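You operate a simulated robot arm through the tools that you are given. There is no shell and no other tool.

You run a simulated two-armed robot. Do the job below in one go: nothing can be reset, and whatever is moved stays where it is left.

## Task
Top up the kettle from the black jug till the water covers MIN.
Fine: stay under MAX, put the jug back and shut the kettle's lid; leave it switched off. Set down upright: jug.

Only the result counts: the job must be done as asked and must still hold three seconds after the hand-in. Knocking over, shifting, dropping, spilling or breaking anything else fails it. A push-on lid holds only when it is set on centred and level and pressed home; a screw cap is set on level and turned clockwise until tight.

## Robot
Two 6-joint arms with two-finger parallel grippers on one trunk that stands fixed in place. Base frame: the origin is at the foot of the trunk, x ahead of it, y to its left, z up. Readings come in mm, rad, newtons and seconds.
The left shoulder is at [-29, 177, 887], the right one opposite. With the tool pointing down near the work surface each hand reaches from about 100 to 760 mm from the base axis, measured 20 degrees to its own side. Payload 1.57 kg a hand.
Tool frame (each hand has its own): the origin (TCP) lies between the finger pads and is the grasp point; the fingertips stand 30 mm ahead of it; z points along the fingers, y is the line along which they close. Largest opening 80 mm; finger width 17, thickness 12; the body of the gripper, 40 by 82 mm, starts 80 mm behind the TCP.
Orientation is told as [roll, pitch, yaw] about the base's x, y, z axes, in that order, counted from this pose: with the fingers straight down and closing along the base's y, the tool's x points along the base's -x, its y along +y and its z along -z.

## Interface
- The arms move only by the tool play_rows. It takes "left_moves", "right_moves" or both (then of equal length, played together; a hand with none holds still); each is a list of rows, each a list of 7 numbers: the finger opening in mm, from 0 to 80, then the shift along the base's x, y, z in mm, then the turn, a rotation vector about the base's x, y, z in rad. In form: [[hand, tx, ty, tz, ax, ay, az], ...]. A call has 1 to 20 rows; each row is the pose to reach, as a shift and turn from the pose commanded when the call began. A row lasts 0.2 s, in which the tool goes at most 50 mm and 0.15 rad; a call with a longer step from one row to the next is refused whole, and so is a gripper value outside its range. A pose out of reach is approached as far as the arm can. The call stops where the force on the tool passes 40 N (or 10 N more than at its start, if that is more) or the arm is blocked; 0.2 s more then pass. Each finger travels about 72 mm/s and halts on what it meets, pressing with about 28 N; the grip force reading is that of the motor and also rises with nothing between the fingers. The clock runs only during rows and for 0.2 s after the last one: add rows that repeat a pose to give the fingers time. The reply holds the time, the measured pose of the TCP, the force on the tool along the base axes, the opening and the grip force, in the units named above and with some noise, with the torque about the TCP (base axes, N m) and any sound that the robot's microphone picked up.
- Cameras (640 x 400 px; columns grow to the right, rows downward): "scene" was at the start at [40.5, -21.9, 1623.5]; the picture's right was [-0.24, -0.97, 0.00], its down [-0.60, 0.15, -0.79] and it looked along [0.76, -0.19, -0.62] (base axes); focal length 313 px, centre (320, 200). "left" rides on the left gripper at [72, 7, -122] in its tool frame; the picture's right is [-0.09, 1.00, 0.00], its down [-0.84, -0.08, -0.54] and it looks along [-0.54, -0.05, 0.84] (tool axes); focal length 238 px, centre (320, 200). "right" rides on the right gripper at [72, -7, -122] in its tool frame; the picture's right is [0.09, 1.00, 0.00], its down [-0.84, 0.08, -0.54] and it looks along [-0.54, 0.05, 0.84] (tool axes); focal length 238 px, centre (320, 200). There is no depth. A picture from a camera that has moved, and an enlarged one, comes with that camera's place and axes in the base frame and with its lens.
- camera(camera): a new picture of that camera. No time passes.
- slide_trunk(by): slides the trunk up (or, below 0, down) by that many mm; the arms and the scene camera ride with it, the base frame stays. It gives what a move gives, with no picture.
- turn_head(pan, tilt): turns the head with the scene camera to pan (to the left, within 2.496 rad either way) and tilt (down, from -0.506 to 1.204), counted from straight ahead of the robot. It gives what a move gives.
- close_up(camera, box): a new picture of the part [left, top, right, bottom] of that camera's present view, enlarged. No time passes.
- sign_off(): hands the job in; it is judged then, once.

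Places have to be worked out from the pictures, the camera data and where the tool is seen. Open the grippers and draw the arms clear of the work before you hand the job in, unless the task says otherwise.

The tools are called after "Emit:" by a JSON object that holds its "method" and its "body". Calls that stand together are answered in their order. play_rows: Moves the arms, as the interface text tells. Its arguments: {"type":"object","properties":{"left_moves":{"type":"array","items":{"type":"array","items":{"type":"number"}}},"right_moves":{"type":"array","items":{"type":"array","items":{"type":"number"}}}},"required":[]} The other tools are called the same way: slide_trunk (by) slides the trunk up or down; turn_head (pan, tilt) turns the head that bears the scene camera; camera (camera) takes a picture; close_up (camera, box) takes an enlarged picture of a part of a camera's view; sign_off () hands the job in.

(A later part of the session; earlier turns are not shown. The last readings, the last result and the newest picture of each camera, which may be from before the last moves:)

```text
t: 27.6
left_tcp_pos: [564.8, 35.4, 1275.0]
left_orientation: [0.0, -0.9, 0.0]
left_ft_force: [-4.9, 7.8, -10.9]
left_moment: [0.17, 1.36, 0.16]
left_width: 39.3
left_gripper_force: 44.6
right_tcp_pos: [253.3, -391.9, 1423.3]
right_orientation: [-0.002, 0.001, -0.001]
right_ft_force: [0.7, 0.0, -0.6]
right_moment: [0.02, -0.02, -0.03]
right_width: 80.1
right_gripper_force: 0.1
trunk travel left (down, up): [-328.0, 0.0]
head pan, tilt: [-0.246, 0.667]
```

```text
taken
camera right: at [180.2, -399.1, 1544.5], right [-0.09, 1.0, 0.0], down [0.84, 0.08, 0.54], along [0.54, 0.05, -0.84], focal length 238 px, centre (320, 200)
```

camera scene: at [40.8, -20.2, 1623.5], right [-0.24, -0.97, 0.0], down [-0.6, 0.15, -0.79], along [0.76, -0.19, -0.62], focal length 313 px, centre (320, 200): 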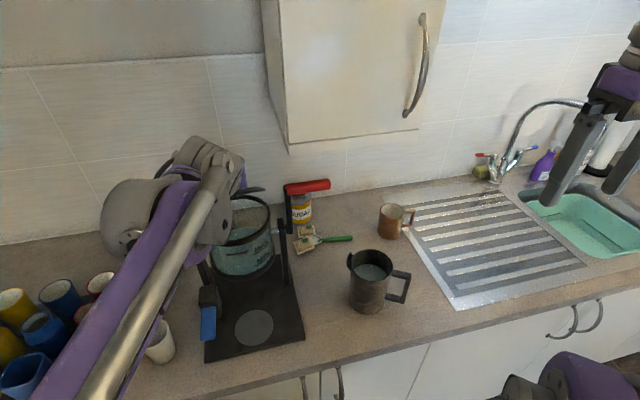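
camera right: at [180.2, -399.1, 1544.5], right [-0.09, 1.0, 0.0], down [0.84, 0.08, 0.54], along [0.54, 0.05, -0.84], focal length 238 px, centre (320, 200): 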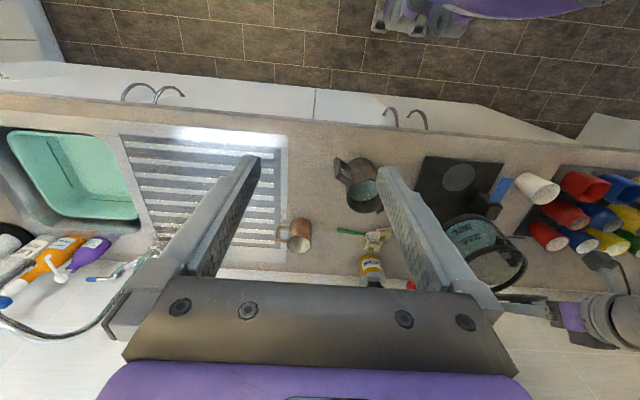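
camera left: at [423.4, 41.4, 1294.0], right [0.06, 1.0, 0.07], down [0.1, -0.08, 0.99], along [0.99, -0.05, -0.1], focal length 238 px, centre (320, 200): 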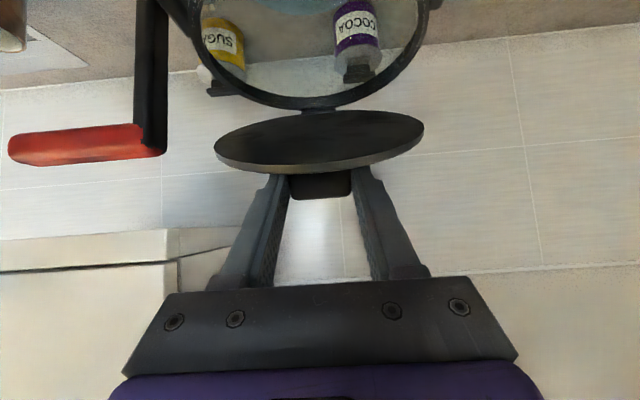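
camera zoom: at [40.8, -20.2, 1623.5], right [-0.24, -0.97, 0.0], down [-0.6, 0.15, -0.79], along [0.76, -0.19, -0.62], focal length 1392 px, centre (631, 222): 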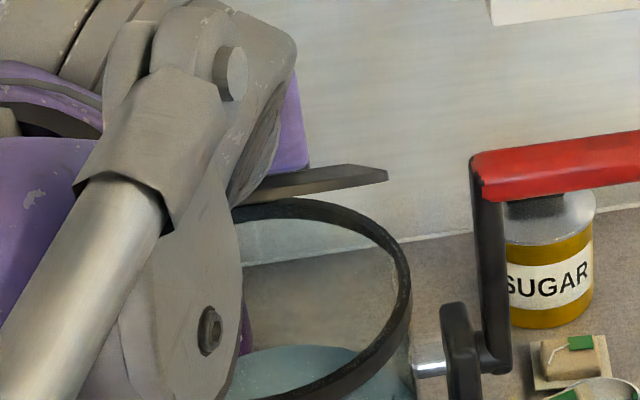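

From the wrist view the lid is at about 37° and the hinge fits (663, 1188) well. I relax the built-up torque with a slight extra turn and continue to about 63°.

Emit:
{"method": "play_rows", "body": {"left_moves": [[20, 0, 0.7, 0, 0, 0.04, 0], [20, 4.5, 1, 4.8, 0, 0.09, 0], [20, 9.2, 1, 9.4, 0, 0.14, 0], [20, 14.1, 1, 13.7, 0, 0.19, 0], [20, 19.2, 1, 17.8, 0, 0.24, 0], [20, 24.6, 1, 21.6, 0, 0.29, 0], [20, 30.1, 1, 25.1, 0, 0.34, 0], [20, 30.1, 1, 25.1, 0, 0.34, 0]]}}

Emit:
{"method": "camera", "body": {"camera": "left"}}

Emit:
{"method": "camera", "body": {"camera": "scene"}}

```text
t: 29.4
left_tcp_pos: [596.2, 35.3, 1299.1]
left_orientation: [-0.001, -0.56, 0.002]
left_ft_force: [3.8, 2.9, 1.1]
left_moment: [0.08, -0.56, 0.0]
left_width: 39.4
left_gripper_force: 45.2
right_tcp_pos: [252.4, -392.7, 1423.0]
right_orientation: [-0.003, 0.0, 0.0]
right_ft_force: [-0.1, -0.1, 0.3]
right_moment: [0.01, 0.0, 0.01]
right_width: 80.0
right_gripper_force: 0.1
trunk travel left (down, up): [-328.0, 0.0]
head pan, tilt: [-0.246, 0.667]
```

```text
taken
camera left: at [468.3, 41.5, 1364.3], right [0.08, 1.0, 0.05], down [0.42, -0.08, 0.9], along [0.9, -0.05, -0.43], focal length 238 px, centre (320, 200)
```

left: 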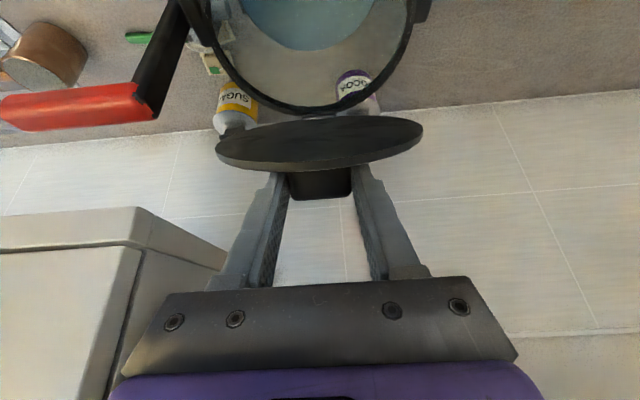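

```text
taken
camera scene: at [41.2, -21.3, 1623.5], right [-0.24, -0.97, 0.0], down [-0.6, 0.15, -0.79], along [0.76, -0.19, -0.62], focal length 313 px, centre (320, 200)
```

scene: 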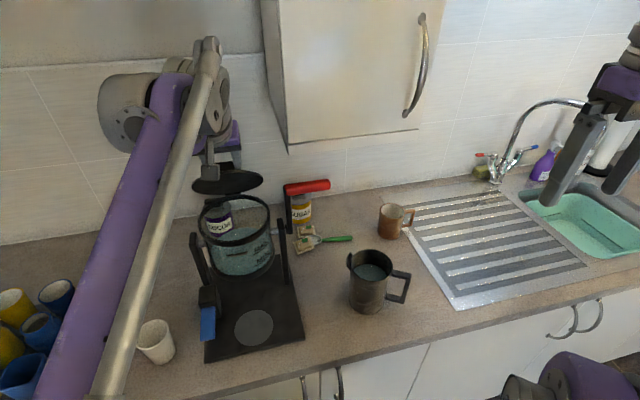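

Forces are low and the lid stands at about 54°. I take it another 7°, still inside the reach I tested.

Emit:
{"method": "play_rows", "body": {"left_moves": [[20, 3.4, 0.3, 1.9, 0, 0.03, 0], [20, 6.8, 0.3, 3.8, 0, 0.06, 0], [20, 10.3, 0.3, 5.6, 0, 0.09, 0], [20, 13.8, 0.3, 7.2, 0, 0.12, 0], [20, 13.8, 0.3, 7.2, 0, 0.12, 0]]}}

Emit:
{"method": "close_up", "body": {"camera": "scene", "box": [170, 120, 330, 280]}}

Emit:
{"method": "close_up", "body": {"camera": "scene", "box": [330, 235, 430, 325]}}

Emit:
{"method": "close_up", "body": {"camera": "right", "box": [320, 140, 400, 230]}}

```text
t: 30.6
left_tcp_pos: [608.0, 34.1, 1306.1]
left_orientation: [0.0, -0.44, 0.001]
left_ft_force: [6.5, 0.1, 6.1]
left_moment: [-0.07, -1.09, 0.07]
left_width: 39.1
left_gripper_force: 44.8
right_tcp_pos: [252.5, -393.5, 1423.6]
right_orientation: [-0.001, 0.0, 0.001]
right_ft_force: [0.0, 0.2, 0.3]
right_moment: [0.02, 0.01, 0.02]
right_width: 80.1
right_gripper_force: 0.1
trunk travel left (down, up): [-328.0, 0.0]
head pan, tilt: [-0.246, 0.667]
```

```text
2.50 times, centred on (250, 200) of scene
camera zoom: at [41.0, -21.9, 1623.6], right [-0.24, -0.97, 0.0], down [-0.6, 0.15, -0.79], along [0.76, -0.19, -0.62], focal length 783 px, centre (495, 200)
```

zoom: 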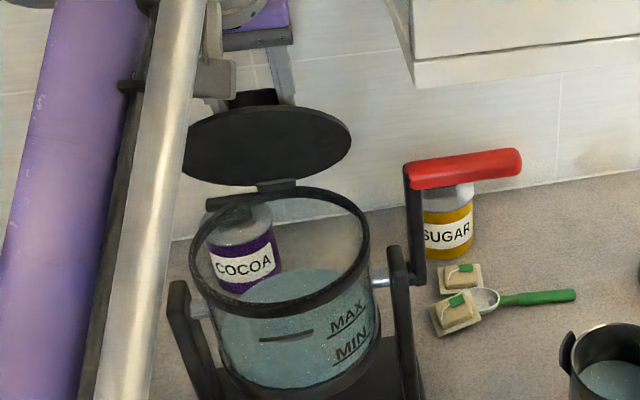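

```text
4.44 times, centred on (380, 280) of scene
camera zoom: at [41.0, -21.9, 1623.6], right [-0.24, -0.97, 0.0], down [-0.6, 0.15, -0.79], along [0.76, -0.19, -0.62], focal length 1392 px, centre (53, -156)
```

zoom: 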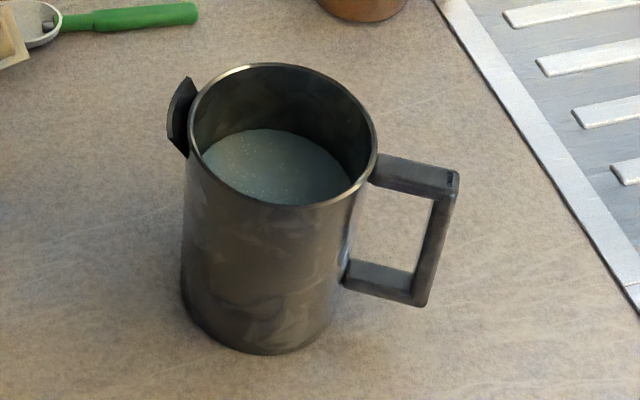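

```text
4.44 times, centred on (360, 185) of right
camera zoom: at [180.5, -400.7, 1544.2], right [-0.09, 1.0, 0.0], down [0.84, 0.08, 0.54], along [0.54, 0.05, -0.84], focal length 1059 px, centre (142, 267)
```

zoom: 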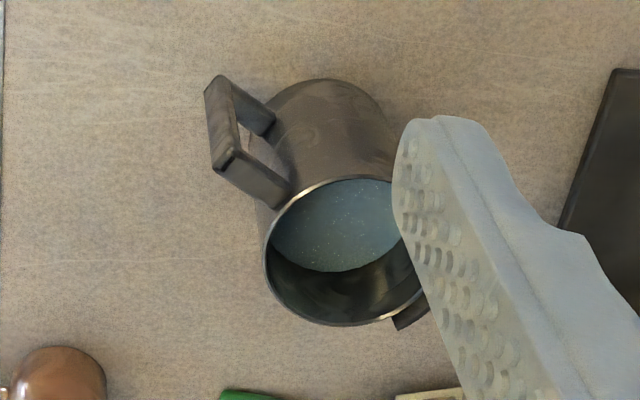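

The lid is now held open at about 61° with modest forces. Working from the pictures, kettle water is at z≈1072, MIN at about 1083 and MAX at about 1118, and the jug holds roughly half a litre. Next I bring the right camera nearer the jug to measure its handle.

Emit:
{"method": "play_rows", "body": {"right_moves": [[80, 29, 9, -35, 0, 0, 0], [80, 58, 18, -70, 0, 0, 0], [80, 87, 27, -105, 0, 0, 0], [80, 116, 36, -140, 0, 0, 0], [80, 120, 43, -173, 0, 0, 0], [80, 120, 43, -173, 0, 0, 0]]}}

Emit:
{"method": "camera", "body": {"camera": "right"}}

```text
t: 32.0
left_tcp_pos: [608.6, 35.5, 1305.7]
left_orientation: [0.0, -0.44, -0.001]
left_ft_force: [6.2, 0.4, 6.6]
left_moment: [0.03, -1.15, -0.06]
left_width: 39.4
left_gripper_force: 44.2
right_tcp_pos: [373.3, -349.9, 1251.5]
right_orientation: [-0.001, 0.001, 0.0]
right_ft_force: [-0.3, -0.5, -0.5]
right_moment: [-0.03, -0.01, 0.03]
right_width: 80.0
right_gripper_force: 0.0
trunk travel left (down, up): [-328.0, 0.0]
head pan, tilt: [-0.246, 0.667]
```

```text
taken
camera right: at [300.5, -358.5, 1373.2], right [-0.09, 1.0, 0.0], down [0.84, 0.08, 0.54], along [0.54, 0.05, -0.84], focal length 238 px, centre (320, 200)
```

right: 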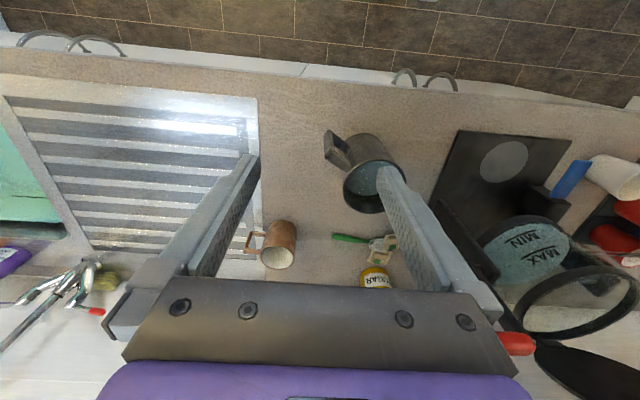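

Emit:
{"method": "close_up", "body": {"camera": "right", "box": [300, 110, 430, 230]}}

Emit:
{"method": "close_up", "body": {"camera": "right", "box": [310, 120, 370, 180]}}

```text
3.33 times, centred on (365, 170) of right
camera zoom: at [300.5, -358.5, 1373.2], right [-0.09, 1.0, 0.0], down [0.84, 0.08, 0.54], along [0.54, 0.05, -0.84], focal length 794 px, centre (170, 300)
```

zoom: 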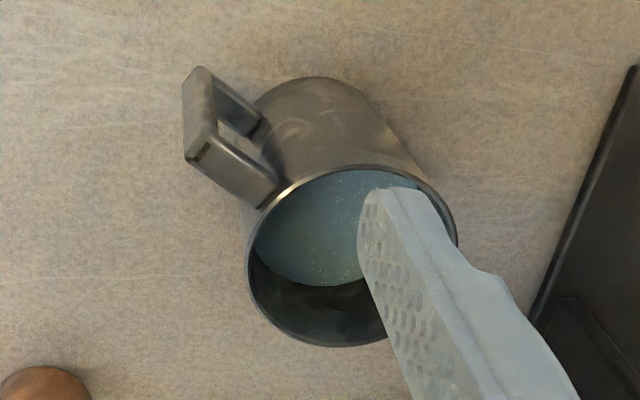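

```text
6.67 times, centred on (340, 150) of right
camera zoom: at [300.5, -358.5, 1373.2], right [-0.09, 1.0, 0.0], down [0.84, 0.08, 0.54], along [0.54, 0.05, -0.84], focal length 1589 px, centre (187, 533)
```

zoom: 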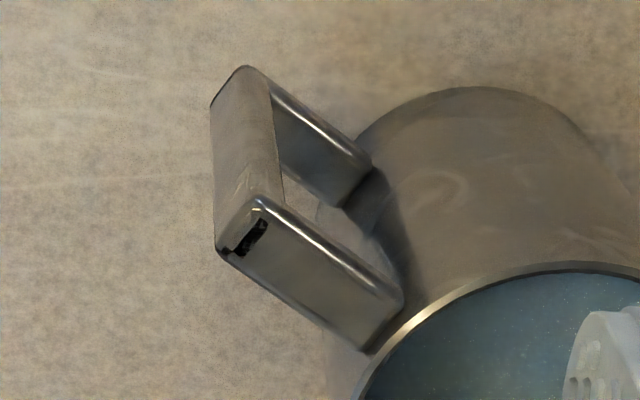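

The handle's top bar is about 15 mm wide with its top at z≈1034, pointing outward from the jug at azimuth 60° (mid-line from (436,-334) to (457,-298)). I turn the right hand to nearly horizontal along that line, behind the handle and still high.

Emit:
{"method": "play_rows", "body": {"right_moves": [[80, 2, -4, 0, 0.0583, -0.102, 0.0645], [80, 4, -8, 0, 0.1166, -0.204, 0.1289], [80, 6, -12, 0, 0.1749, -0.306, 0.1934], [80, 8, -16, 0, 0.2333, -0.4081, 0.2578], [80, 10, -20, 0, 0.2916, -0.5101, 0.3223], [80, 12, -24, 0, 0.3499, -0.6121, 0.3867], [80, 14, -28, 0, 0.4082, -0.7141, 0.4512], [80, 16, -32, 0, 0.4665, -0.8161, 0.5156], [80, 18, -36, 0, 0.5248, -0.9181, 0.5801], [80, 20, -40, 0, 0.5832, -1.0202, 0.6445], [80, 22, -44, 0, 0.6415, -1.1222, 0.709], [80, 24, -46, 0, 0.6998, -1.2242, 0.7734], [80, 26, -47.5, 0, 0.7581, -1.3262, 0.8379], [80, 26, -47.5, 0, 0.7581, -1.3262, 0.8379]]}}

Emit:
{"method": "camera", "body": {"camera": "right"}}

Emit:
{"method": "camera", "body": {"camera": "scene"}}

```text
t: 35.0
left_tcp_pos: [608.0, 35.4, 1305.1]
left_orientation: [0.002, -0.44, -0.001]
left_ft_force: [-0.6, 0.0, -2.1]
left_moment: [0.1, 0.12, 0.03]
left_width: 39.2
left_gripper_force: 44.8
right_tcp_pos: [398.8, -396.7, 1252.1]
right_orientation: [-0.001, -1.473, 1.039]
right_ft_force: [0.0, 0.6, -1.6]
right_moment: [-0.03, -0.01, -0.01]
right_width: 80.1
right_gripper_force: 0.1
trunk travel left (down, up): [-328.0, 0.0]
head pan, tilt: [-0.246, 0.667]
```

```text
taken
camera right: at [338.8, -512.2, 1191.0], right [-0.86, 0.5, -0.09], down [-0.3, -0.35, 0.89], along [0.41, 0.79, 0.45], focal length 238 px, centre (320, 200)
```

right: 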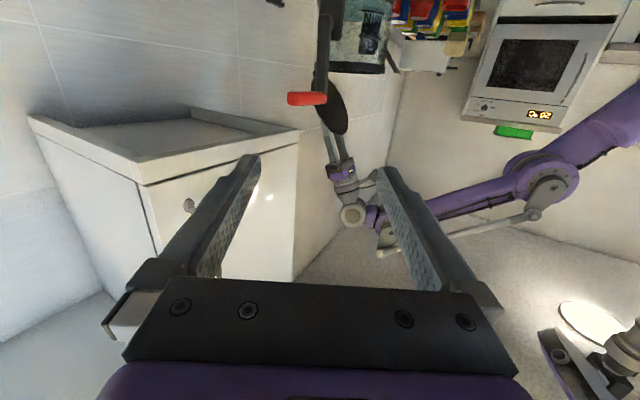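

```text
taken
camera scene: at [40.5, -21.8, 1623.5], right [-0.24, -0.97, 0.0], down [-0.6, 0.15, -0.79], along [0.76, -0.19, -0.62], focal length 313 px, centre (320, 200)
```

scene: 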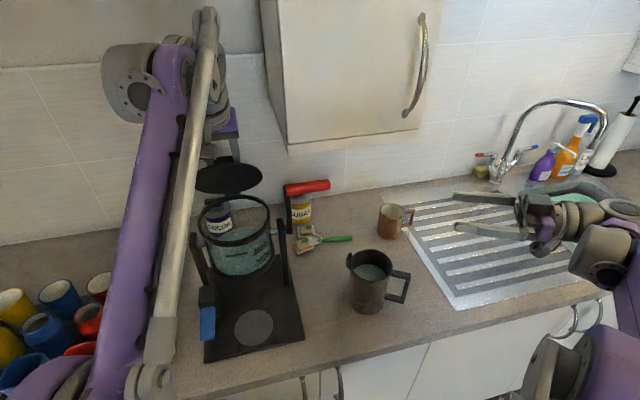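

The right hand is oriented along the handle, and the lid is resting quietly in the left grip. I lower the right hand to handle height, still about 75 mm back from it.

Emit:
{"method": "play_rows", "body": {"right_moves": [[80, 0, 0, -45, 0, 0, 0], [80, 0, 0, -90, 0, 0, 0], [80, 0, 0, -135, 0, 0, 0], [80, 0, 0, -180, 0, 0, 0], [80, 0.5, -0.7, -210, 0, 0, 0], [80, 0.5, -0.7, -224, 0, 0, 0], [80, 0.5, -0.7, -224, 0, 0, 0]]}}

Emit:
{"method": "camera", "body": {"camera": "right"}}

Emit:
{"method": "camera", "body": {"camera": "scene"}}

Emit:
{"method": "close_up", "body": {"camera": "scene", "box": [330, 230, 490, 330]}}

```text
t: 36.6
left_tcp_pos: [607.4, 35.6, 1306.4]
left_orientation: [0.0, -0.442, 0.0]
left_ft_force: [-2.1, 0.6, -3.2]
left_moment: [0.04, 0.38, -0.01]
left_width: 39.4
left_gripper_force: 44.4
right_tcp_pos: [398.5, -399.0, 1025.4]
right_orientation: [0.005, -1.47, 1.032]
right_ft_force: [0.7, -0.2, -0.3]
right_moment: [0.01, 0.0, -0.06]
right_width: 79.9
right_gripper_force: 0.1
trunk travel left (down, up): [-328.0, 0.0]
head pan, tilt: [-0.246, 0.667]
```

```text
taken
camera right: at [338.8, -513.6, 965.7], right [-0.86, 0.5, -0.09], down [-0.3, -0.35, 0.89], along [0.41, 0.79, 0.45], focal length 238 px, centre (320, 200)
```

right: 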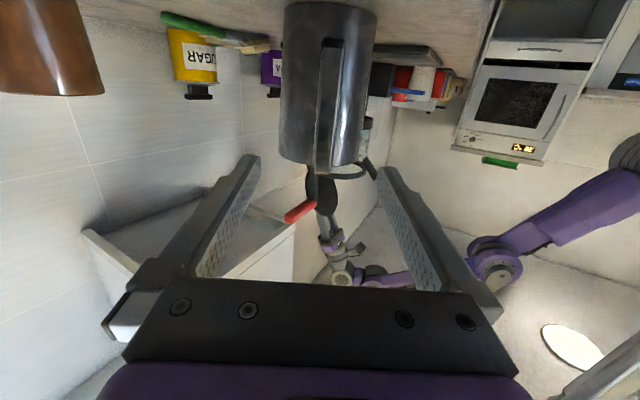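

```text
taken
camera scene: at [40.4, -21.8, 1623.5], right [-0.24, -0.97, 0.0], down [-0.6, 0.15, -0.79], along [0.76, -0.19, -0.62], focal length 313 px, centre (320, 200)
```

scene: 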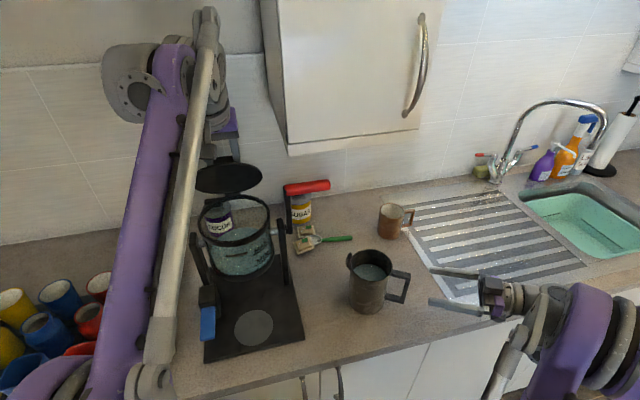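

```text
4.00 times, centred on (410, 280) of scene
camera zoom: at [40.4, -21.8, 1623.5], right [-0.24, -0.97, 0.0], down [-0.6, 0.15, -0.79], along [0.76, -0.19, -0.62], focal length 1253 px, centre (-40, -120)
```

zoom: 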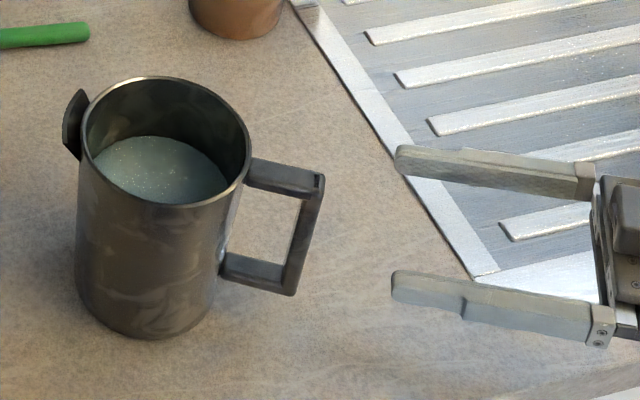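

Emit:
{"method": "close_up", "body": {"camera": "right", "box": [240, 0, 400, 200]}}

```text
2.00 times, centred on (320, 100) of right
camera zoom: at [338.8, -513.6, 965.7], right [-0.86, 0.5, -0.09], down [-0.3, -0.35, 0.89], along [0.41, 0.79, 0.45], focal length 477 px, centre (320, 400)
```

zoom: 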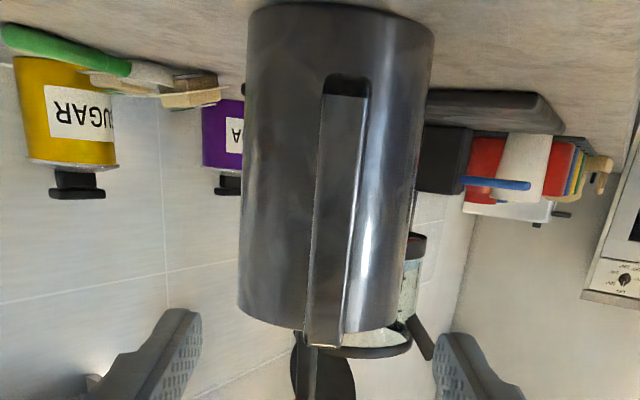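

The handle is centred between the open fingers. I advance most of the way along its line and check the alignment.

Emit:
{"method": "play_rows", "body": {"right_moves": [[80, 8, 13.5, 1, 0, 0, 0], [80, 16, 27, 1, 0, 0, 0], [80, 22, 39.5, 1, 0, 0, 0], [80, 28, 51, 1, 0, 0, 0], [80, 28, 51, 1, 0, 0, 0], [80, 28, 51, 1, 0, 0, 0]]}}

Emit:
{"method": "close_up", "body": {"camera": "scene", "box": [330, 230, 490, 330]}}

Emit:
{"method": "close_up", "body": {"camera": "right", "box": [220, 0, 420, 250]}}

```text
t: 38.0
left_tcp_pos: [607.4, 33.8, 1306.6]
left_orientation: [0.001, -0.441, 0.0]
left_ft_force: [-2.0, -0.4, -1.9]
left_moment: [0.0, 0.26, -0.03]
left_width: 39.0
left_gripper_force: 44.5
right_tcp_pos: [427.0, -346.7, 1028.7]
right_orientation: [0.006, -1.474, 1.034]
right_ft_force: [-0.1, -0.5, -0.5]
right_moment: [0.0, -0.02, -0.03]
right_width: 79.9
right_gripper_force: 0.1
trunk travel left (down, up): [-328.0, 0.0]
head pan, tilt: [-0.246, 0.667]
```

```text
4.00 times, centred on (410, 280) of scene
camera zoom: at [40.4, -21.8, 1623.5], right [-0.24, -0.97, 0.0], down [-0.6, 0.15, -0.79], along [0.76, -0.19, -0.62], focal length 1253 px, centre (-40, -120)
```

zoom: 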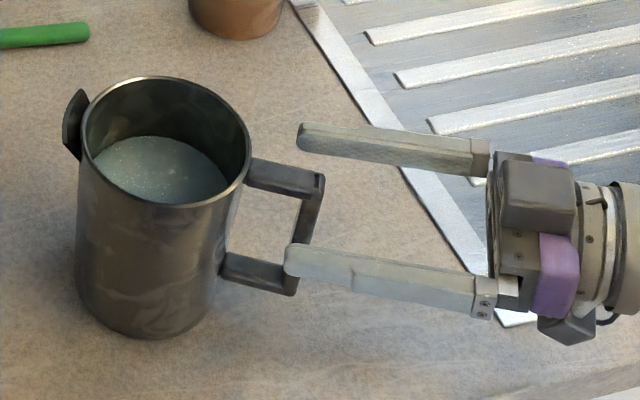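

```text
1.60 times, centred on (320, 125) of right
camera zoom: at [367.5, -462.8, 967.9], right [-0.86, 0.5, -0.09], down [-0.3, -0.35, 0.89], along [0.41, 0.79, 0.45], focal length 381 px, centre (320, 320)
```

zoom: 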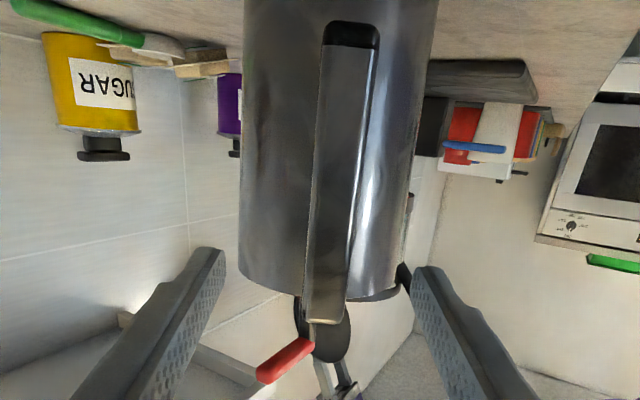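

Alignment is nearly right, with the handle a couple of mm to one side. I correct that and move the last 17 mm.

Emit:
{"method": "play_rows", "body": {"right_moves": [[80, 2, 5.5, -0.3, 0, 0, 0], [80, 5, 10.5, -0.3, 0, 0, 0], [80, 7.7, 15.6, -0.3, 0, 0, 0], [80, 7.7, 15.6, -0.3, 0, 0, 0]]}}

Emit:
{"method": "close_up", "body": {"camera": "scene", "box": [330, 230, 490, 330]}}

Emit:
{"method": "close_up", "body": {"camera": "right", "box": [220, 0, 420, 250]}}

```text
t: 39.0
left_tcp_pos: [607.8, 34.3, 1306.0]
left_orientation: [-0.001, -0.443, -0.001]
left_ft_force: [-2.2, -0.4, -0.3]
left_moment: [-0.01, 0.13, 0.0]
left_width: 39.5
left_gripper_force: 44.6
right_tcp_pos: [434.6, -331.4, 1029.1]
right_orientation: [0.005, -1.472, 1.031]
right_ft_force: [0.1, 0.1, 0.4]
right_moment: [0.03, 0.0, 0.01]
right_width: 79.9
right_gripper_force: 0.0
trunk travel left (down, up): [-328.0, 0.0]
head pan, tilt: [-0.246, 0.667]
```

```text
4.00 times, centred on (410, 280) of scene
camera zoom: at [40.4, -21.8, 1623.5], right [-0.24, -0.97, 0.0], down [-0.6, 0.15, -0.79], along [0.76, -0.19, -0.62], focal length 1253 px, centre (-40, -120)
```

zoom: 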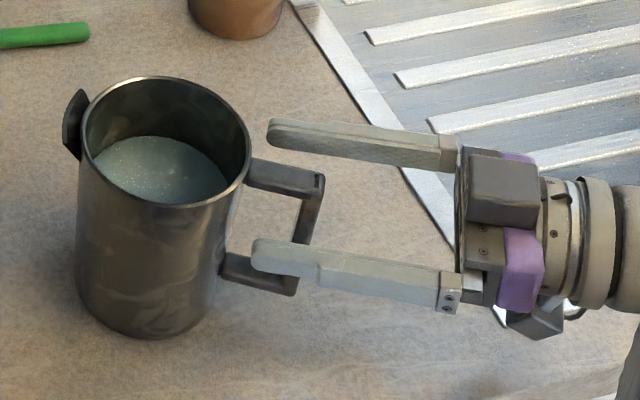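

```text
1.60 times, centred on (320, 125) of right
camera zoom: at [375.0, -446.4, 968.2], right [-0.86, 0.5, -0.09], down [-0.3, -0.35, 0.89], along [0.41, 0.79, 0.45], focal length 381 px, centre (320, 320)
```

zoom: 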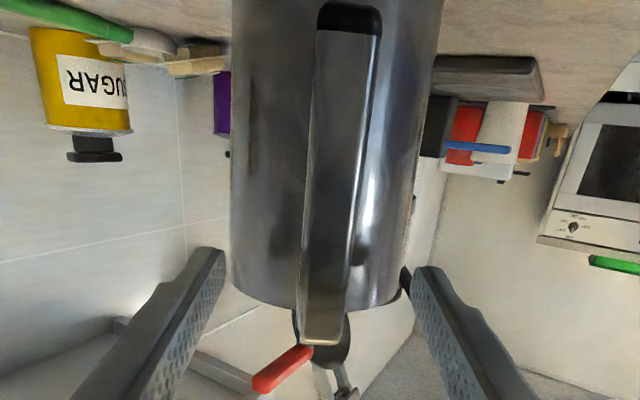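

The handle now lies midway between the fingers, so I close them on it.

Emit:
{"method": "play_rows", "body": {"right_moves": [[60, 0, 0, 0, 0, 0, 0], [45, 0, 0, 0, 0, 0, 0], [30, 0, 0, 0, 0, 0, 0], [20, 0, 0, 0, 0, 0, 0], [5, 0, 0, 0, 0, 0, 0], [0, 0, 0, 0, 0, 0, 0], [0, 0, 0, 0, 0, 0, 0]]}}

Emit:
{"method": "close_up", "body": {"camera": "scene", "box": [330, 230, 490, 330]}}

Emit:
{"method": "close_up", "body": {"camera": "right", "box": [220, 0, 420, 250]}}

```text
t: 40.6
left_tcp_pos: [608.4, 35.1, 1306.0]
left_orientation: [0.0, -0.44, 0.002]
left_ft_force: [-0.5, 0.7, 0.6]
left_moment: [-0.03, 0.1, -0.03]
left_width: 39.6
left_gripper_force: 44.3
right_tcp_pos: [435.4, -331.7, 1028.1]
right_orientation: [0.003, -1.472, 1.033]
right_ft_force: [3.1, -2.1, 0.6]
right_moment: [-0.1, -0.14, -0.23]
right_width: 17.9
right_gripper_force: 28.0
trunk travel left (down, up): [-328.0, 0.0]
head pan, tilt: [-0.246, 0.667]
```

```text
4.00 times, centred on (410, 280) of scene
camera zoom: at [40.7, -21.9, 1623.5], right [-0.24, -0.97, 0.0], down [-0.6, 0.15, -0.79], along [0.76, -0.19, -0.62], focal length 1253 px, centre (-40, -120)
```

zoom: 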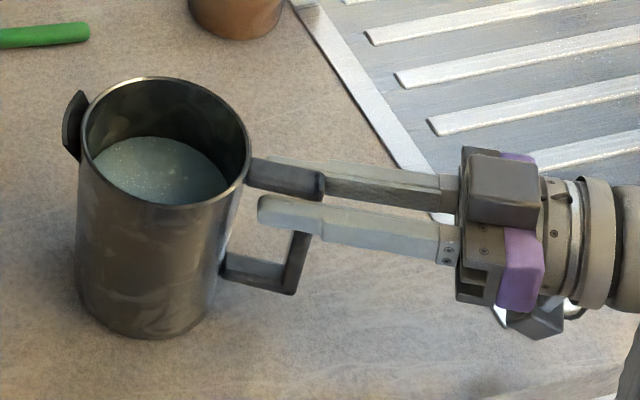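

```text
1.60 times, centred on (320, 125) of right
camera zoom: at [375.3, -446.6, 968.1], right [-0.86, 0.5, -0.09], down [-0.3, -0.35, 0.89], along [0.41, 0.79, 0.45], focal length 381 px, centre (320, 320)
```

zoom: 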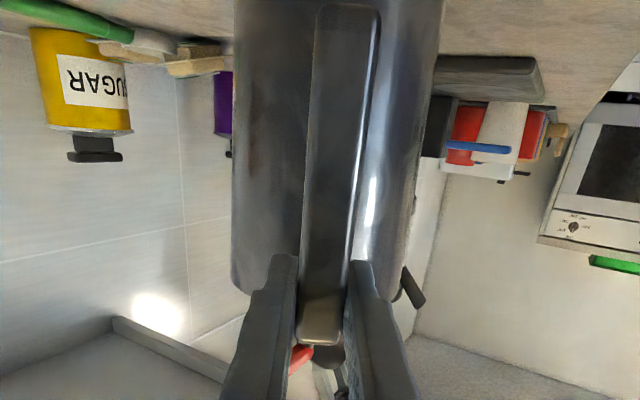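

The handle is gripped at 17.9 mm with 28 N. I make a small 15 mm test lift and check for slip.

Emit:
{"method": "play_rows", "body": {"right_moves": [[0, 0, 0, 3, 0, 0, 0], [0, 0, 0, 6, 0, 0, 0], [0, 0, 0, 10, 0, 0, 0], [0, 0, 0, 15, 0, 0, 0], [0, 0, 0, 15, 0, 0, 0]]}}

Emit:
{"method": "close_up", "body": {"camera": "scene", "box": [330, 230, 490, 330]}}

Emit:
{"method": "close_up", "body": {"camera": "right", "box": [220, 0, 420, 250]}}

```text
t: 41.8
left_tcp_pos: [608.8, 34.2, 1305.5]
left_orientation: [0.0, -0.44, 0.001]
left_ft_force: [1.1, 1.7, 1.6]
left_moment: [0.06, -0.16, -0.02]
left_width: 39.5
left_gripper_force: 44.9
right_tcp_pos: [435.1, -332.2, 1043.9]
right_orientation: [0.012, -1.471, 1.026]
right_ft_force: [0.2, 0.5, -8.4]
right_moment: [-0.53, 0.32, 0.02]
right_width: 17.7
right_gripper_force: 28.3
trunk travel left (down, up): [-328.0, 0.0]
head pan, tilt: [-0.246, 0.667]
```

```text
4.00 times, centred on (410, 280) of scene
camera zoom: at [41.1, -21.9, 1623.5], right [-0.24, -0.97, 0.0], down [-0.6, 0.15, -0.79], along [0.76, -0.19, -0.62], focal length 1253 px, centre (-40, -120)
```

zoom: 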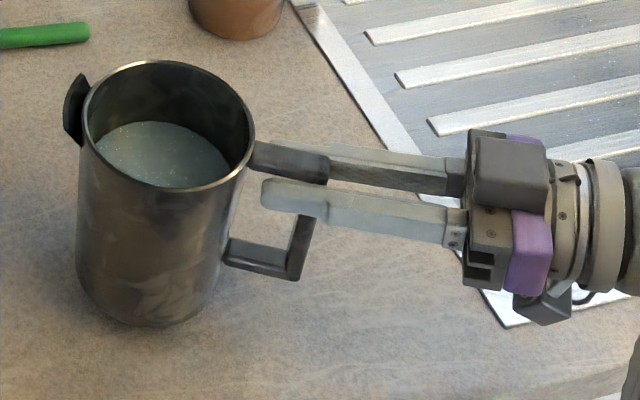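

```text
1.60 times, centred on (320, 125) of right
camera zoom: at [375.3, -446.4, 983.3], right [-0.86, 0.5, -0.09], down [-0.3, -0.35, 0.89], along [0.41, 0.79, 0.45], focal length 381 px, centre (320, 320)
```

zoom: 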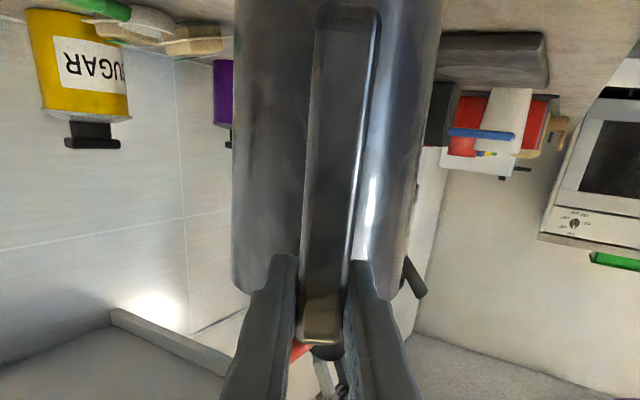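

The jug weighs 8.4 N in the hand and shows no slip, and the weight reading will let me track how much I pour. I lift it straight up so its base clears the kettle height.

Emit:
{"method": "play_rows", "body": {"right_moves": [[0, 0, 0, 15, 0, 0, 0], [0, 0, 0, 40, 0, 0, 0], [0, 0, 0, 70, 0, 0, 0], [0, 0, 0, 100, 0, 0, 0], [0, 0, 0, 130, 0, 0, 0], [0, 0, 0, 160, 0, 0, 0], [0, 0, 0, 190, 0, 0, 0], [0, 0, 0, 220, 0, 0, 0], [0, 0, 0, 245, 0, 0, 0], [0, 0, 0, 265, 0, 0, 0], [0, 0, 0, 277, 0, 0, 0], [0, 0, 0, 281, 0, 0, 0], [0, 0, 0, 281, 0, 0, 0]]}}

Emit:
{"method": "camera", "body": {"camera": "scene"}}

Emit:
{"method": "camera", "body": {"camera": "right"}}

```text
t: 44.6
left_tcp_pos: [608.1, 34.4, 1306.4]
left_orientation: [-0.001, -0.439, 0.0]
left_ft_force: [-1.7, 2.4, -0.7]
left_moment: [-0.01, 0.17, 0.0]
left_width: 39.2
left_gripper_force: 44.5
right_tcp_pos: [434.7, -331.0, 1324.7]
right_orientation: [0.01, -1.473, 1.026]
right_ft_force: [0.3, 0.1, -8.5]
right_moment: [-0.52, 0.31, 0.01]
right_width: 17.8
right_gripper_force: 28.1
trunk travel left (down, up): [-328.0, 0.0]
head pan, tilt: [-0.246, 0.667]
```

```text
taken
camera scene: at [41.1, -21.8, 1623.5], right [-0.24, -0.97, 0.0], down [-0.6, 0.15, -0.79], along [0.76, -0.19, -0.62], focal length 313 px, centre (320, 200)
```

scene: 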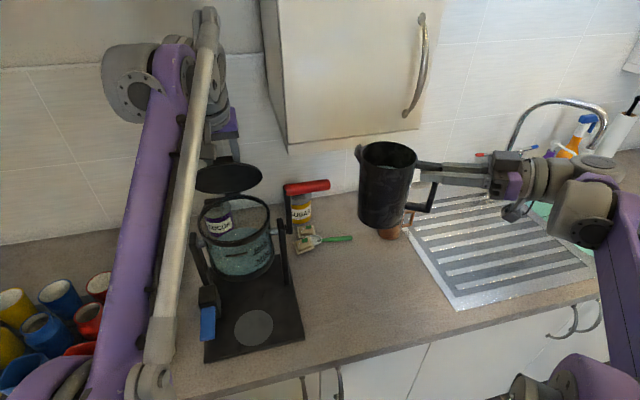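

```text
taken
camera right: at [375.1, -446.9, 1264.3], right [-0.86, 0.5, -0.09], down [-0.3, -0.35, 0.89], along [0.41, 0.79, 0.45], focal length 238 px, centre (320, 200)
```

right: 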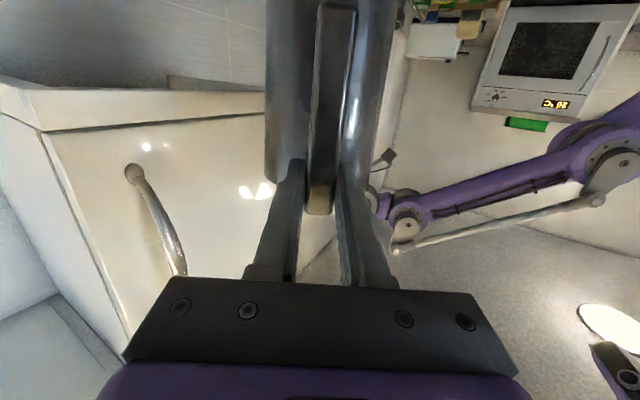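

The jug is up and level at 8.5 N. I carry it to a standoff in front and to the right of the kettle, yawing about 14° so the spout points at 45°. That keeps it clear of the red lever and the left wrist.

Emit:
{"method": "play_rows", "body": {"right_moves": [[0, -2, 12, 0, 0, 0, -0.015], [0, -5, 36, 0, 0, 0, -0.045], [0, -9, 62, 0, 0, 0, -0.08], [0, -13, 90, 0, 0, 0, -0.115], [0, -18, 118, 0, 0, 0, -0.15], [0, -22, 146, 0, 0, 0, -0.185], [0, -26, 170, 0, 0, 0, -0.215], [0, -29, 186, 0, 0, 0, -0.235], [0, -29.7, 192, 0, 0, 0, -0.245], [0, -29.7, 192, 0, 0, 0, -0.245]]}}

Emit:
{"method": "camera", "body": {"camera": "scene"}}

Emit:
{"method": "camera", "body": {"camera": "left"}}

Emit:
{"method": "camera", "body": {"camera": "right"}}

```text
t: 46.8
left_tcp_pos: [609.7, 35.9, 1306.0]
left_orientation: [-0.001, -0.44, -0.001]
left_ft_force: [0.0, 1.5, 0.1]
left_moment: [-0.01, -0.01, -0.04]
left_width: 39.4
left_gripper_force: 44.2
right_tcp_pos: [405.8, -137.8, 1324.1]
right_orientation: [0.01, -1.47, 0.782]
right_ft_force: [0.6, 0.0, -9.0]
right_moment: [-0.43, 0.47, 0.03]
right_width: 18.0
right_gripper_force: 28.0
trunk travel left (down, up): [-328.0, 0.0]
head pan, tilt: [-0.246, 0.667]
```

```text
taken
camera scene: at [41.2, -21.8, 1623.5], right [-0.24, -0.97, 0.0], down [-0.6, 0.15, -0.79], along [0.76, -0.19, -0.62], focal length 313 px, centre (320, 200)
```

scene: 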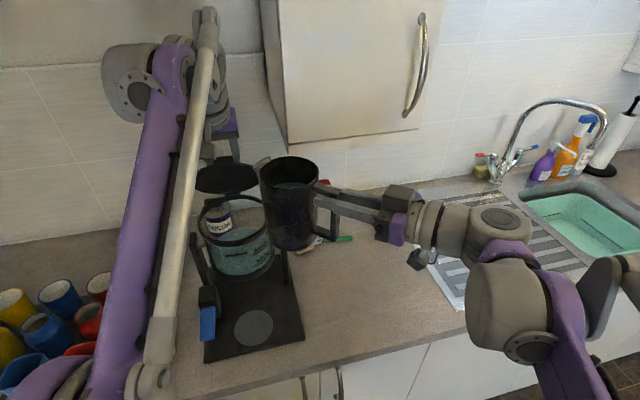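

```text
taken
camera left: at [489.9, 41.5, 1385.8], right [0.08, 1.0, 0.04], down [0.53, -0.08, 0.85], along [0.85, -0.05, -0.53], focal length 238 px, centre (320, 200)
```

left: 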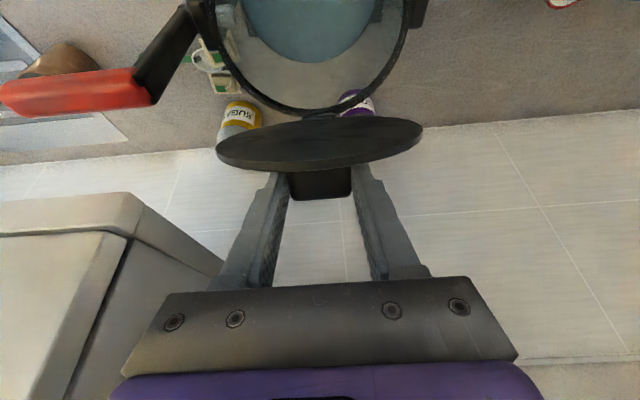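

```text
taken
camera right: at [319.5, -235.2, 1264.7], right [-0.72, 0.69, -0.09], down [-0.37, -0.27, 0.89], along [0.59, 0.67, 0.45], focal length 238 px, centre (320, 200)
```

right: 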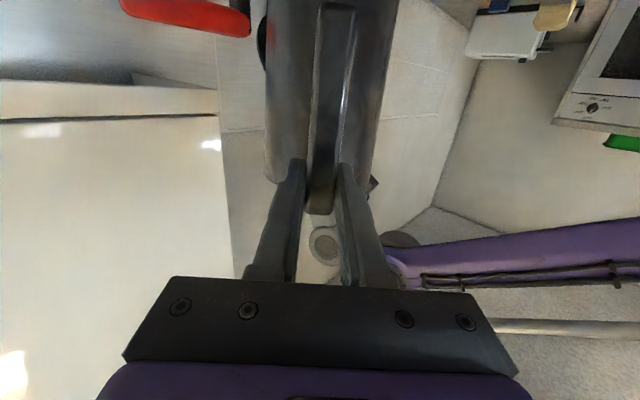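

The approach is clear: kettle opening centred near (576, 36), red lever well right of the jug. I tilt to about 32° at the standoff, below the spill angle (about 45°), then advance so the spout is over the opening.

Emit:
{"method": "play_rows", "body": {"right_moves": [[0, 1, 1, 0, -0.04, 0.04, 0], [0, 3, 3, -0.5, -0.11, 0.11, 0], [0, 5, 5, -1.5, -0.19, 0.19, 0], [0, 7, 7, -2.5, -0.27, 0.27, 0], [0, 9.5, 9.5, -4, -0.345, 0.345, 0], [0, 10.7, 10.7, -5.5, -0.395, 0.395, 0], [0, 10.7, 10.7, -5.5, -0.395, 0.395, 0], [0, 10.7, 10.7, -5.5, -0.395, 0.395, 0]]}}

Emit:
{"method": "camera", "body": {"camera": "scene"}}

Emit:
{"method": "close_up", "body": {"camera": "scene", "box": [170, 130, 370, 290]}}

```text
t: 48.6
left_tcp_pos: [608.0, 34.7, 1305.7]
left_orientation: [-0.001, -0.439, -0.001]
left_ft_force: [-0.7, 1.3, 0.1]
left_moment: [-0.02, 0.0, -0.04]
left_width: 39.4
left_gripper_force: 44.7
right_tcp_pos: [416.5, -129.0, 1320.2]
right_orientation: [0.007, -0.913, 0.785]
right_ft_force: [-0.2, -1.0, -8.6]
right_moment: [-0.2, 0.22, -0.01]
right_width: 17.8
right_gripper_force: 28.0
trunk travel left (down, up): [-328.0, 0.0]
head pan, tilt: [-0.246, 0.667]
```

```text
taken
camera scene: at [41.2, -21.8, 1623.5], right [-0.24, -0.97, 0.0], down [-0.6, 0.15, -0.79], along [0.76, -0.19, -0.62], focal length 313 px, centre (320, 200)
```

scene: 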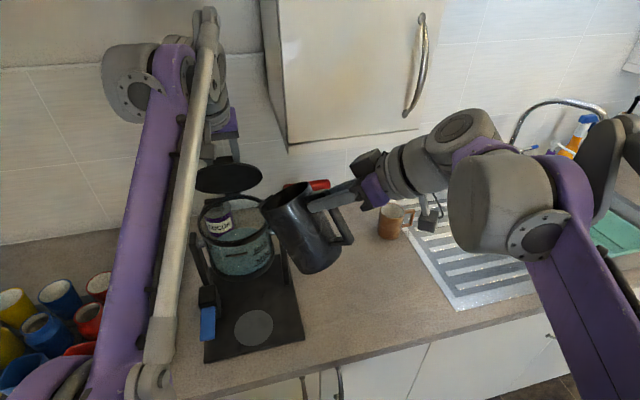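

```text
2.50 times, centred on (270, 210) of scene
camera zoom: at [41.2, -21.8, 1623.5], right [-0.24, -0.97, 0.0], down [-0.6, 0.15, -0.79], along [0.76, -0.19, -0.62], focal length 783 px, centre (445, 175)
```

zoom: 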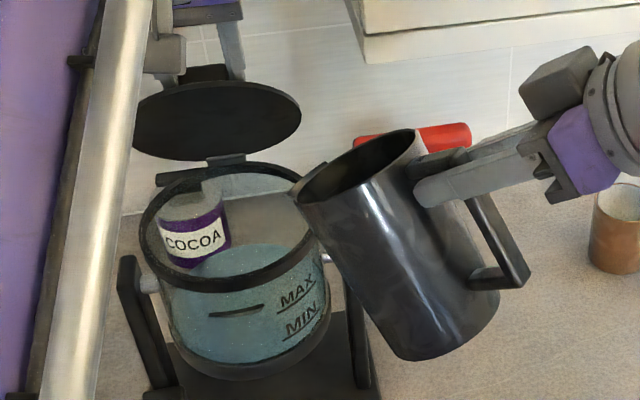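

The jug is tilted 32° with nothing spilled (8.6 N). I advance it 60 mm so the spout is above the kettle opening.

Emit:
{"method": "play_rows", "body": {"right_moves": [[0, 4, 4, 0, 0, 0, 0], [0, 12, 12, 0, 0, 0, 0], [0, 21, 21, 0, 0, 0, 0], [0, 30, 30, 0, 0, 0, 0], [0, 37, 37, 0, 0, 0, 0], [0, 41, 41, 0, 0, 0, 0], [0, 41, 41, 0, 0, 0, 0]]}}

Emit:
{"method": "close_up", "body": {"camera": "scene", "box": [170, 130, 370, 290]}}

Emit:
{"method": "camera", "body": {"camera": "left"}}

Emit:
{"method": "camera", "body": {"camera": "right"}}

```text
t: 50.2
left_tcp_pos: [608.3, 34.9, 1306.6]
left_orientation: [-0.001, -0.441, 0.0]
left_ft_force: [0.4, 0.8, 0.4]
left_moment: [0.02, -0.08, -0.04]
left_width: 39.4
left_gripper_force: 44.3
right_tcp_pos: [456.2, -85.5, 1319.4]
right_orientation: [0.01, -0.912, 0.787]
right_ft_force: [-0.7, 0.4, -9.2]
right_moment: [-0.21, 0.23, 0.0]
right_width: 18.0
right_gripper_force: 28.0
trunk travel left (down, up): [-328.0, 0.0]
head pan, tilt: [-0.246, 0.667]
```

```text
2.50 times, centred on (270, 210) of scene
camera zoom: at [41.2, -21.8, 1623.5], right [-0.24, -0.97, 0.0], down [-0.6, 0.15, -0.79], along [0.76, -0.19, -0.62], focal length 783 px, centre (445, 175)
```

zoom: 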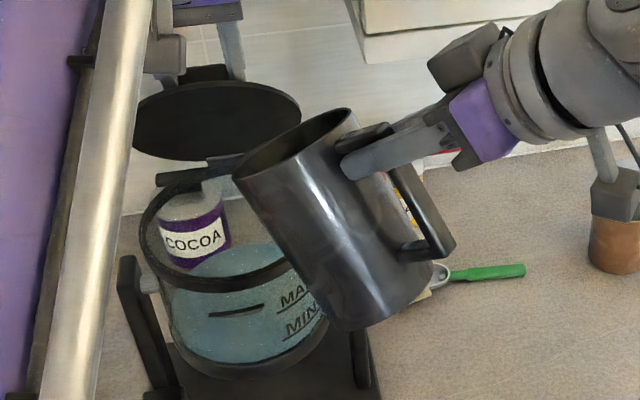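

```text
taken
camera left: at [490.0, 41.5, 1385.7], right [0.08, 1.0, 0.04], down [0.53, -0.08, 0.85], along [0.85, -0.05, -0.53], focal length 238 px, centre (320, 200)
```

left: 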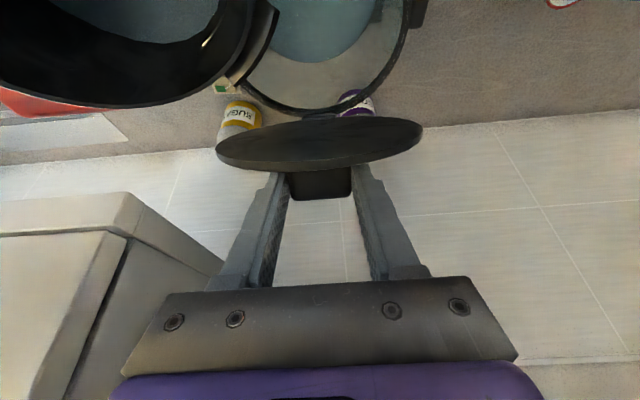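

```text
taken
camera right: at [362.1, -192.2, 1335.6], right [-0.75, 0.66, -0.07], down [0.01, 0.11, 0.99], along [0.66, 0.74, -0.09], focal length 238 px, centre (320, 200)
```

right: 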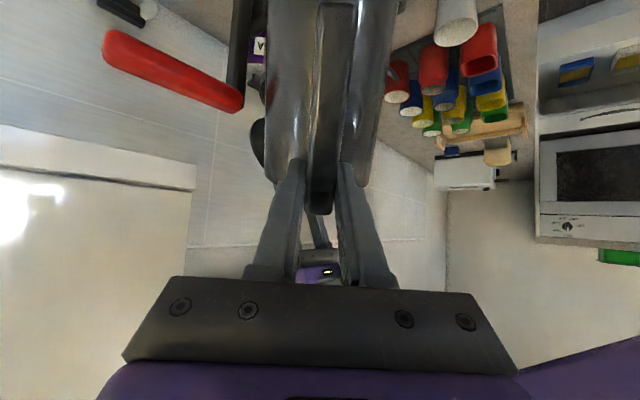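

The left camera shows the spout tip near (551, 11), right over the kettle opening. I tilt on to 45° about the spout, lowering slightly, to look for the start of flow.

Emit:
{"method": "play_rows", "body": {"right_moves": [[0, 3, 3, 3.5, -0.04, 0.04, 0], [0, 6.3, 6.3, 7, -0.08, 0.08, 0], [0, 9.6, 9.6, 10.5, -0.12, 0.12, 0], [0, 12.9, 12.9, 14, -0.1605, 0.1605, 0], [0, 12.9, 12.9, 14, -0.1605, 0.1605, 0]]}}

Emit:
{"method": "camera", "body": {"camera": "left"}}

Emit:
{"method": "close_up", "body": {"camera": "scene", "box": [170, 130, 370, 290]}}

```text
t: 51.4
left_tcp_pos: [608.6, 34.4, 1306.1]
left_orientation: [0.0, -0.44, 0.0]
left_ft_force: [0.5, 0.2, 0.6]
left_moment: [0.0, -0.02, -0.05]
left_width: 39.6
left_gripper_force: 44.4
right_tcp_pos: [469.7, -74.8, 1331.9]
right_orientation: [0.007, -0.685, 0.784]
right_ft_force: [0.2, 0.4, -8.0]
right_moment: [-0.08, 0.06, 0.0]
right_width: 18.2
right_gripper_force: 28.0
trunk travel left (down, up): [-328.0, 0.0]
head pan, tilt: [-0.246, 0.667]
```

```text
taken
camera left: at [490.0, 41.5, 1385.7], right [0.08, 1.0, 0.04], down [0.53, -0.08, 0.85], along [0.85, -0.05, -0.53], focal length 238 px, centre (320, 200)
```

left: 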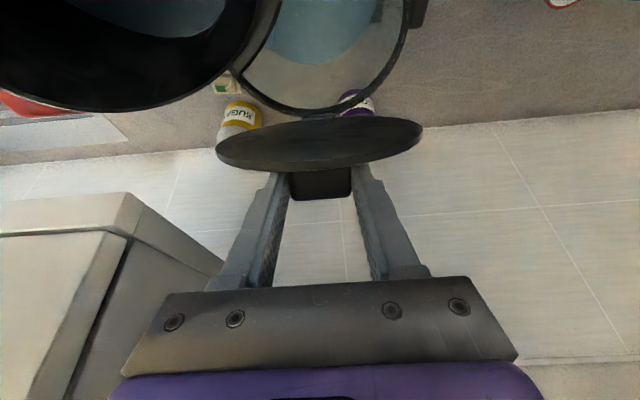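

```text
2.50 times, centred on (270, 210) of scene
camera zoom: at [41.1, -21.8, 1623.5], right [-0.24, -0.97, 0.0], down [-0.6, 0.15, -0.79], along [0.76, -0.19, -0.62], focal length 783 px, centre (445, 175)
```

zoom: 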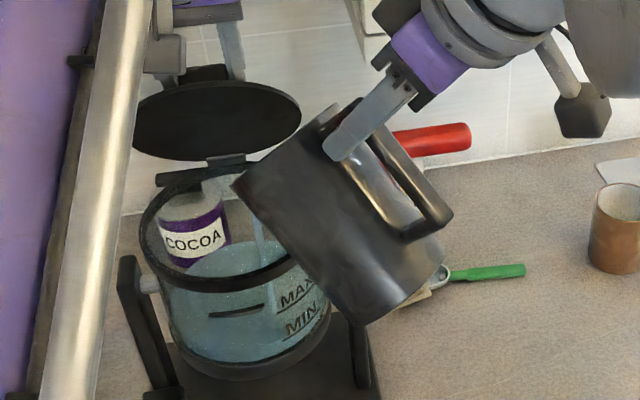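

A thin stream has started. I zoom in to check it falls inside the kettle.

Emit:
{"method": "close_up", "body": {"camera": "scene", "box": [215, 175, 305, 255]}}

Emit:
{"method": "close_up", "body": {"camera": "left", "box": [180, 0, 440, 130]}}

```text
5.00 times, centred on (260, 215) of scene
camera zoom: at [41.1, -21.8, 1623.5], right [-0.24, -0.97, 0.0], down [-0.6, 0.15, -0.79], along [0.76, -0.19, -0.62], focal length 1566 px, centre (620, 125)
```

zoom: 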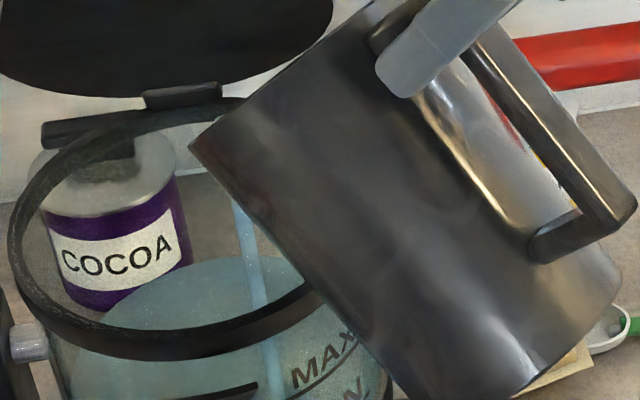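

```text
2.46 times, centred on (310, 65) of left
camera zoom: at [490.0, 41.5, 1385.7], right [0.08, 1.0, 0.04], down [0.53, -0.08, 0.85], along [0.85, -0.05, -0.53], focal length 587 px, centre (345, 532)
```

zoom: 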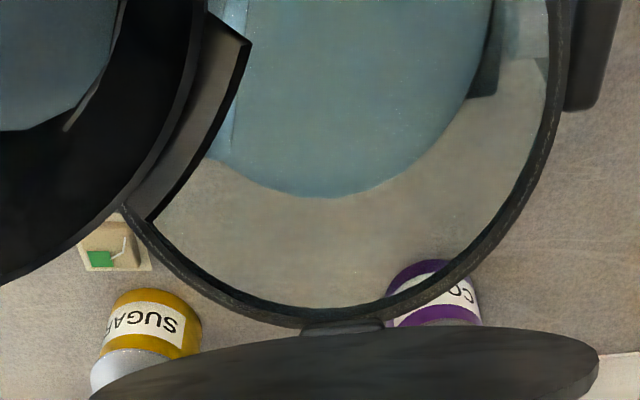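

The stream lands well inside the kettle. I go on to 52° slowly and then hold.

Emit:
{"method": "play_rows", "body": {"right_moves": [[0, 2.2, 2.2, 0.3, -0.022, 0.022, 0], [0, 4.4, 4.4, 0.6, -0.043, 0.043, 0], [0, 6.6, 6.6, 0.9, -0.065, 0.065, 0], [0, 8.8, 8.8, 1.2, -0.0864, 0.0864, 0], [0, 8.8, 8.8, 1.2, -0.0864, 0.0864, 0], [0, 8.8, 8.8, 1.2, -0.0864, 0.0864, 0], [0, 8.8, 8.8, 1.2, -0.0864, 0.0864, 0]]}}

Emit:
{"method": "close_up", "body": {"camera": "scene", "box": [170, 150, 330, 290]}}

Emit:
{"method": "close_up", "body": {"camera": "left", "box": [180, 0, 440, 130]}}

```text
t: 53.0
left_tcp_pos: [608.7, 34.8, 1305.6]
left_orientation: [0.0, -0.441, 0.001]
left_ft_force: [-0.7, 0.7, 0.0]
left_moment: [0.02, 0.01, 0.0]
left_width: 39.3
left_gripper_force: 45.0
right_tcp_pos: [478.4, -67.2, 1333.7]
right_orientation: [0.007, -0.563, 0.786]
right_ft_force: [0.2, 0.6, -6.1]
right_moment: [-0.04, 0.02, 0.0]
right_width: 17.7
right_gripper_force: 28.1
trunk travel left (down, up): [-328.0, 0.0]
head pan, tilt: [-0.246, 0.667]
```

```text
2.86 times, centred on (250, 220) of scene
camera zoom: at [41.1, -21.8, 1623.5], right [-0.24, -0.97, 0.0], down [-0.6, 0.15, -0.79], along [0.76, -0.19, -0.62], focal length 895 px, centre (520, 143)
```

zoom: 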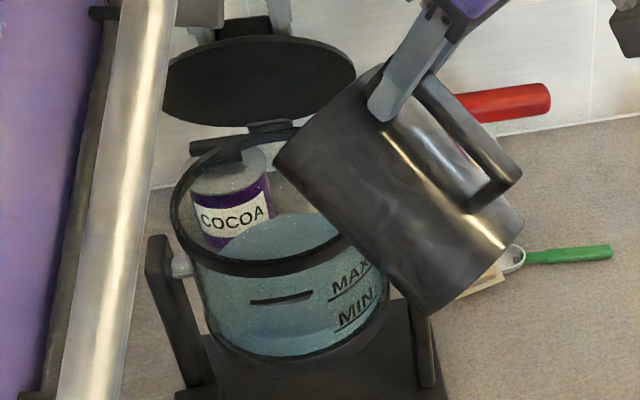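

```text
2.46 times, centred on (310, 65) of left
camera zoom: at [489.9, 41.5, 1385.8], right [0.08, 1.0, 0.04], down [0.53, -0.08, 0.85], along [0.85, -0.05, -0.53], focal length 587 px, centre (345, 532)
```

zoom: 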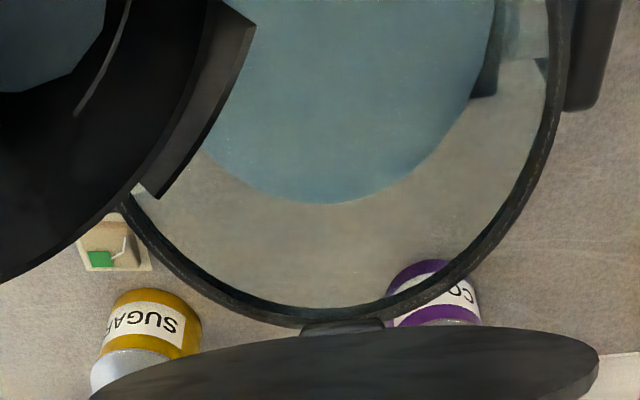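

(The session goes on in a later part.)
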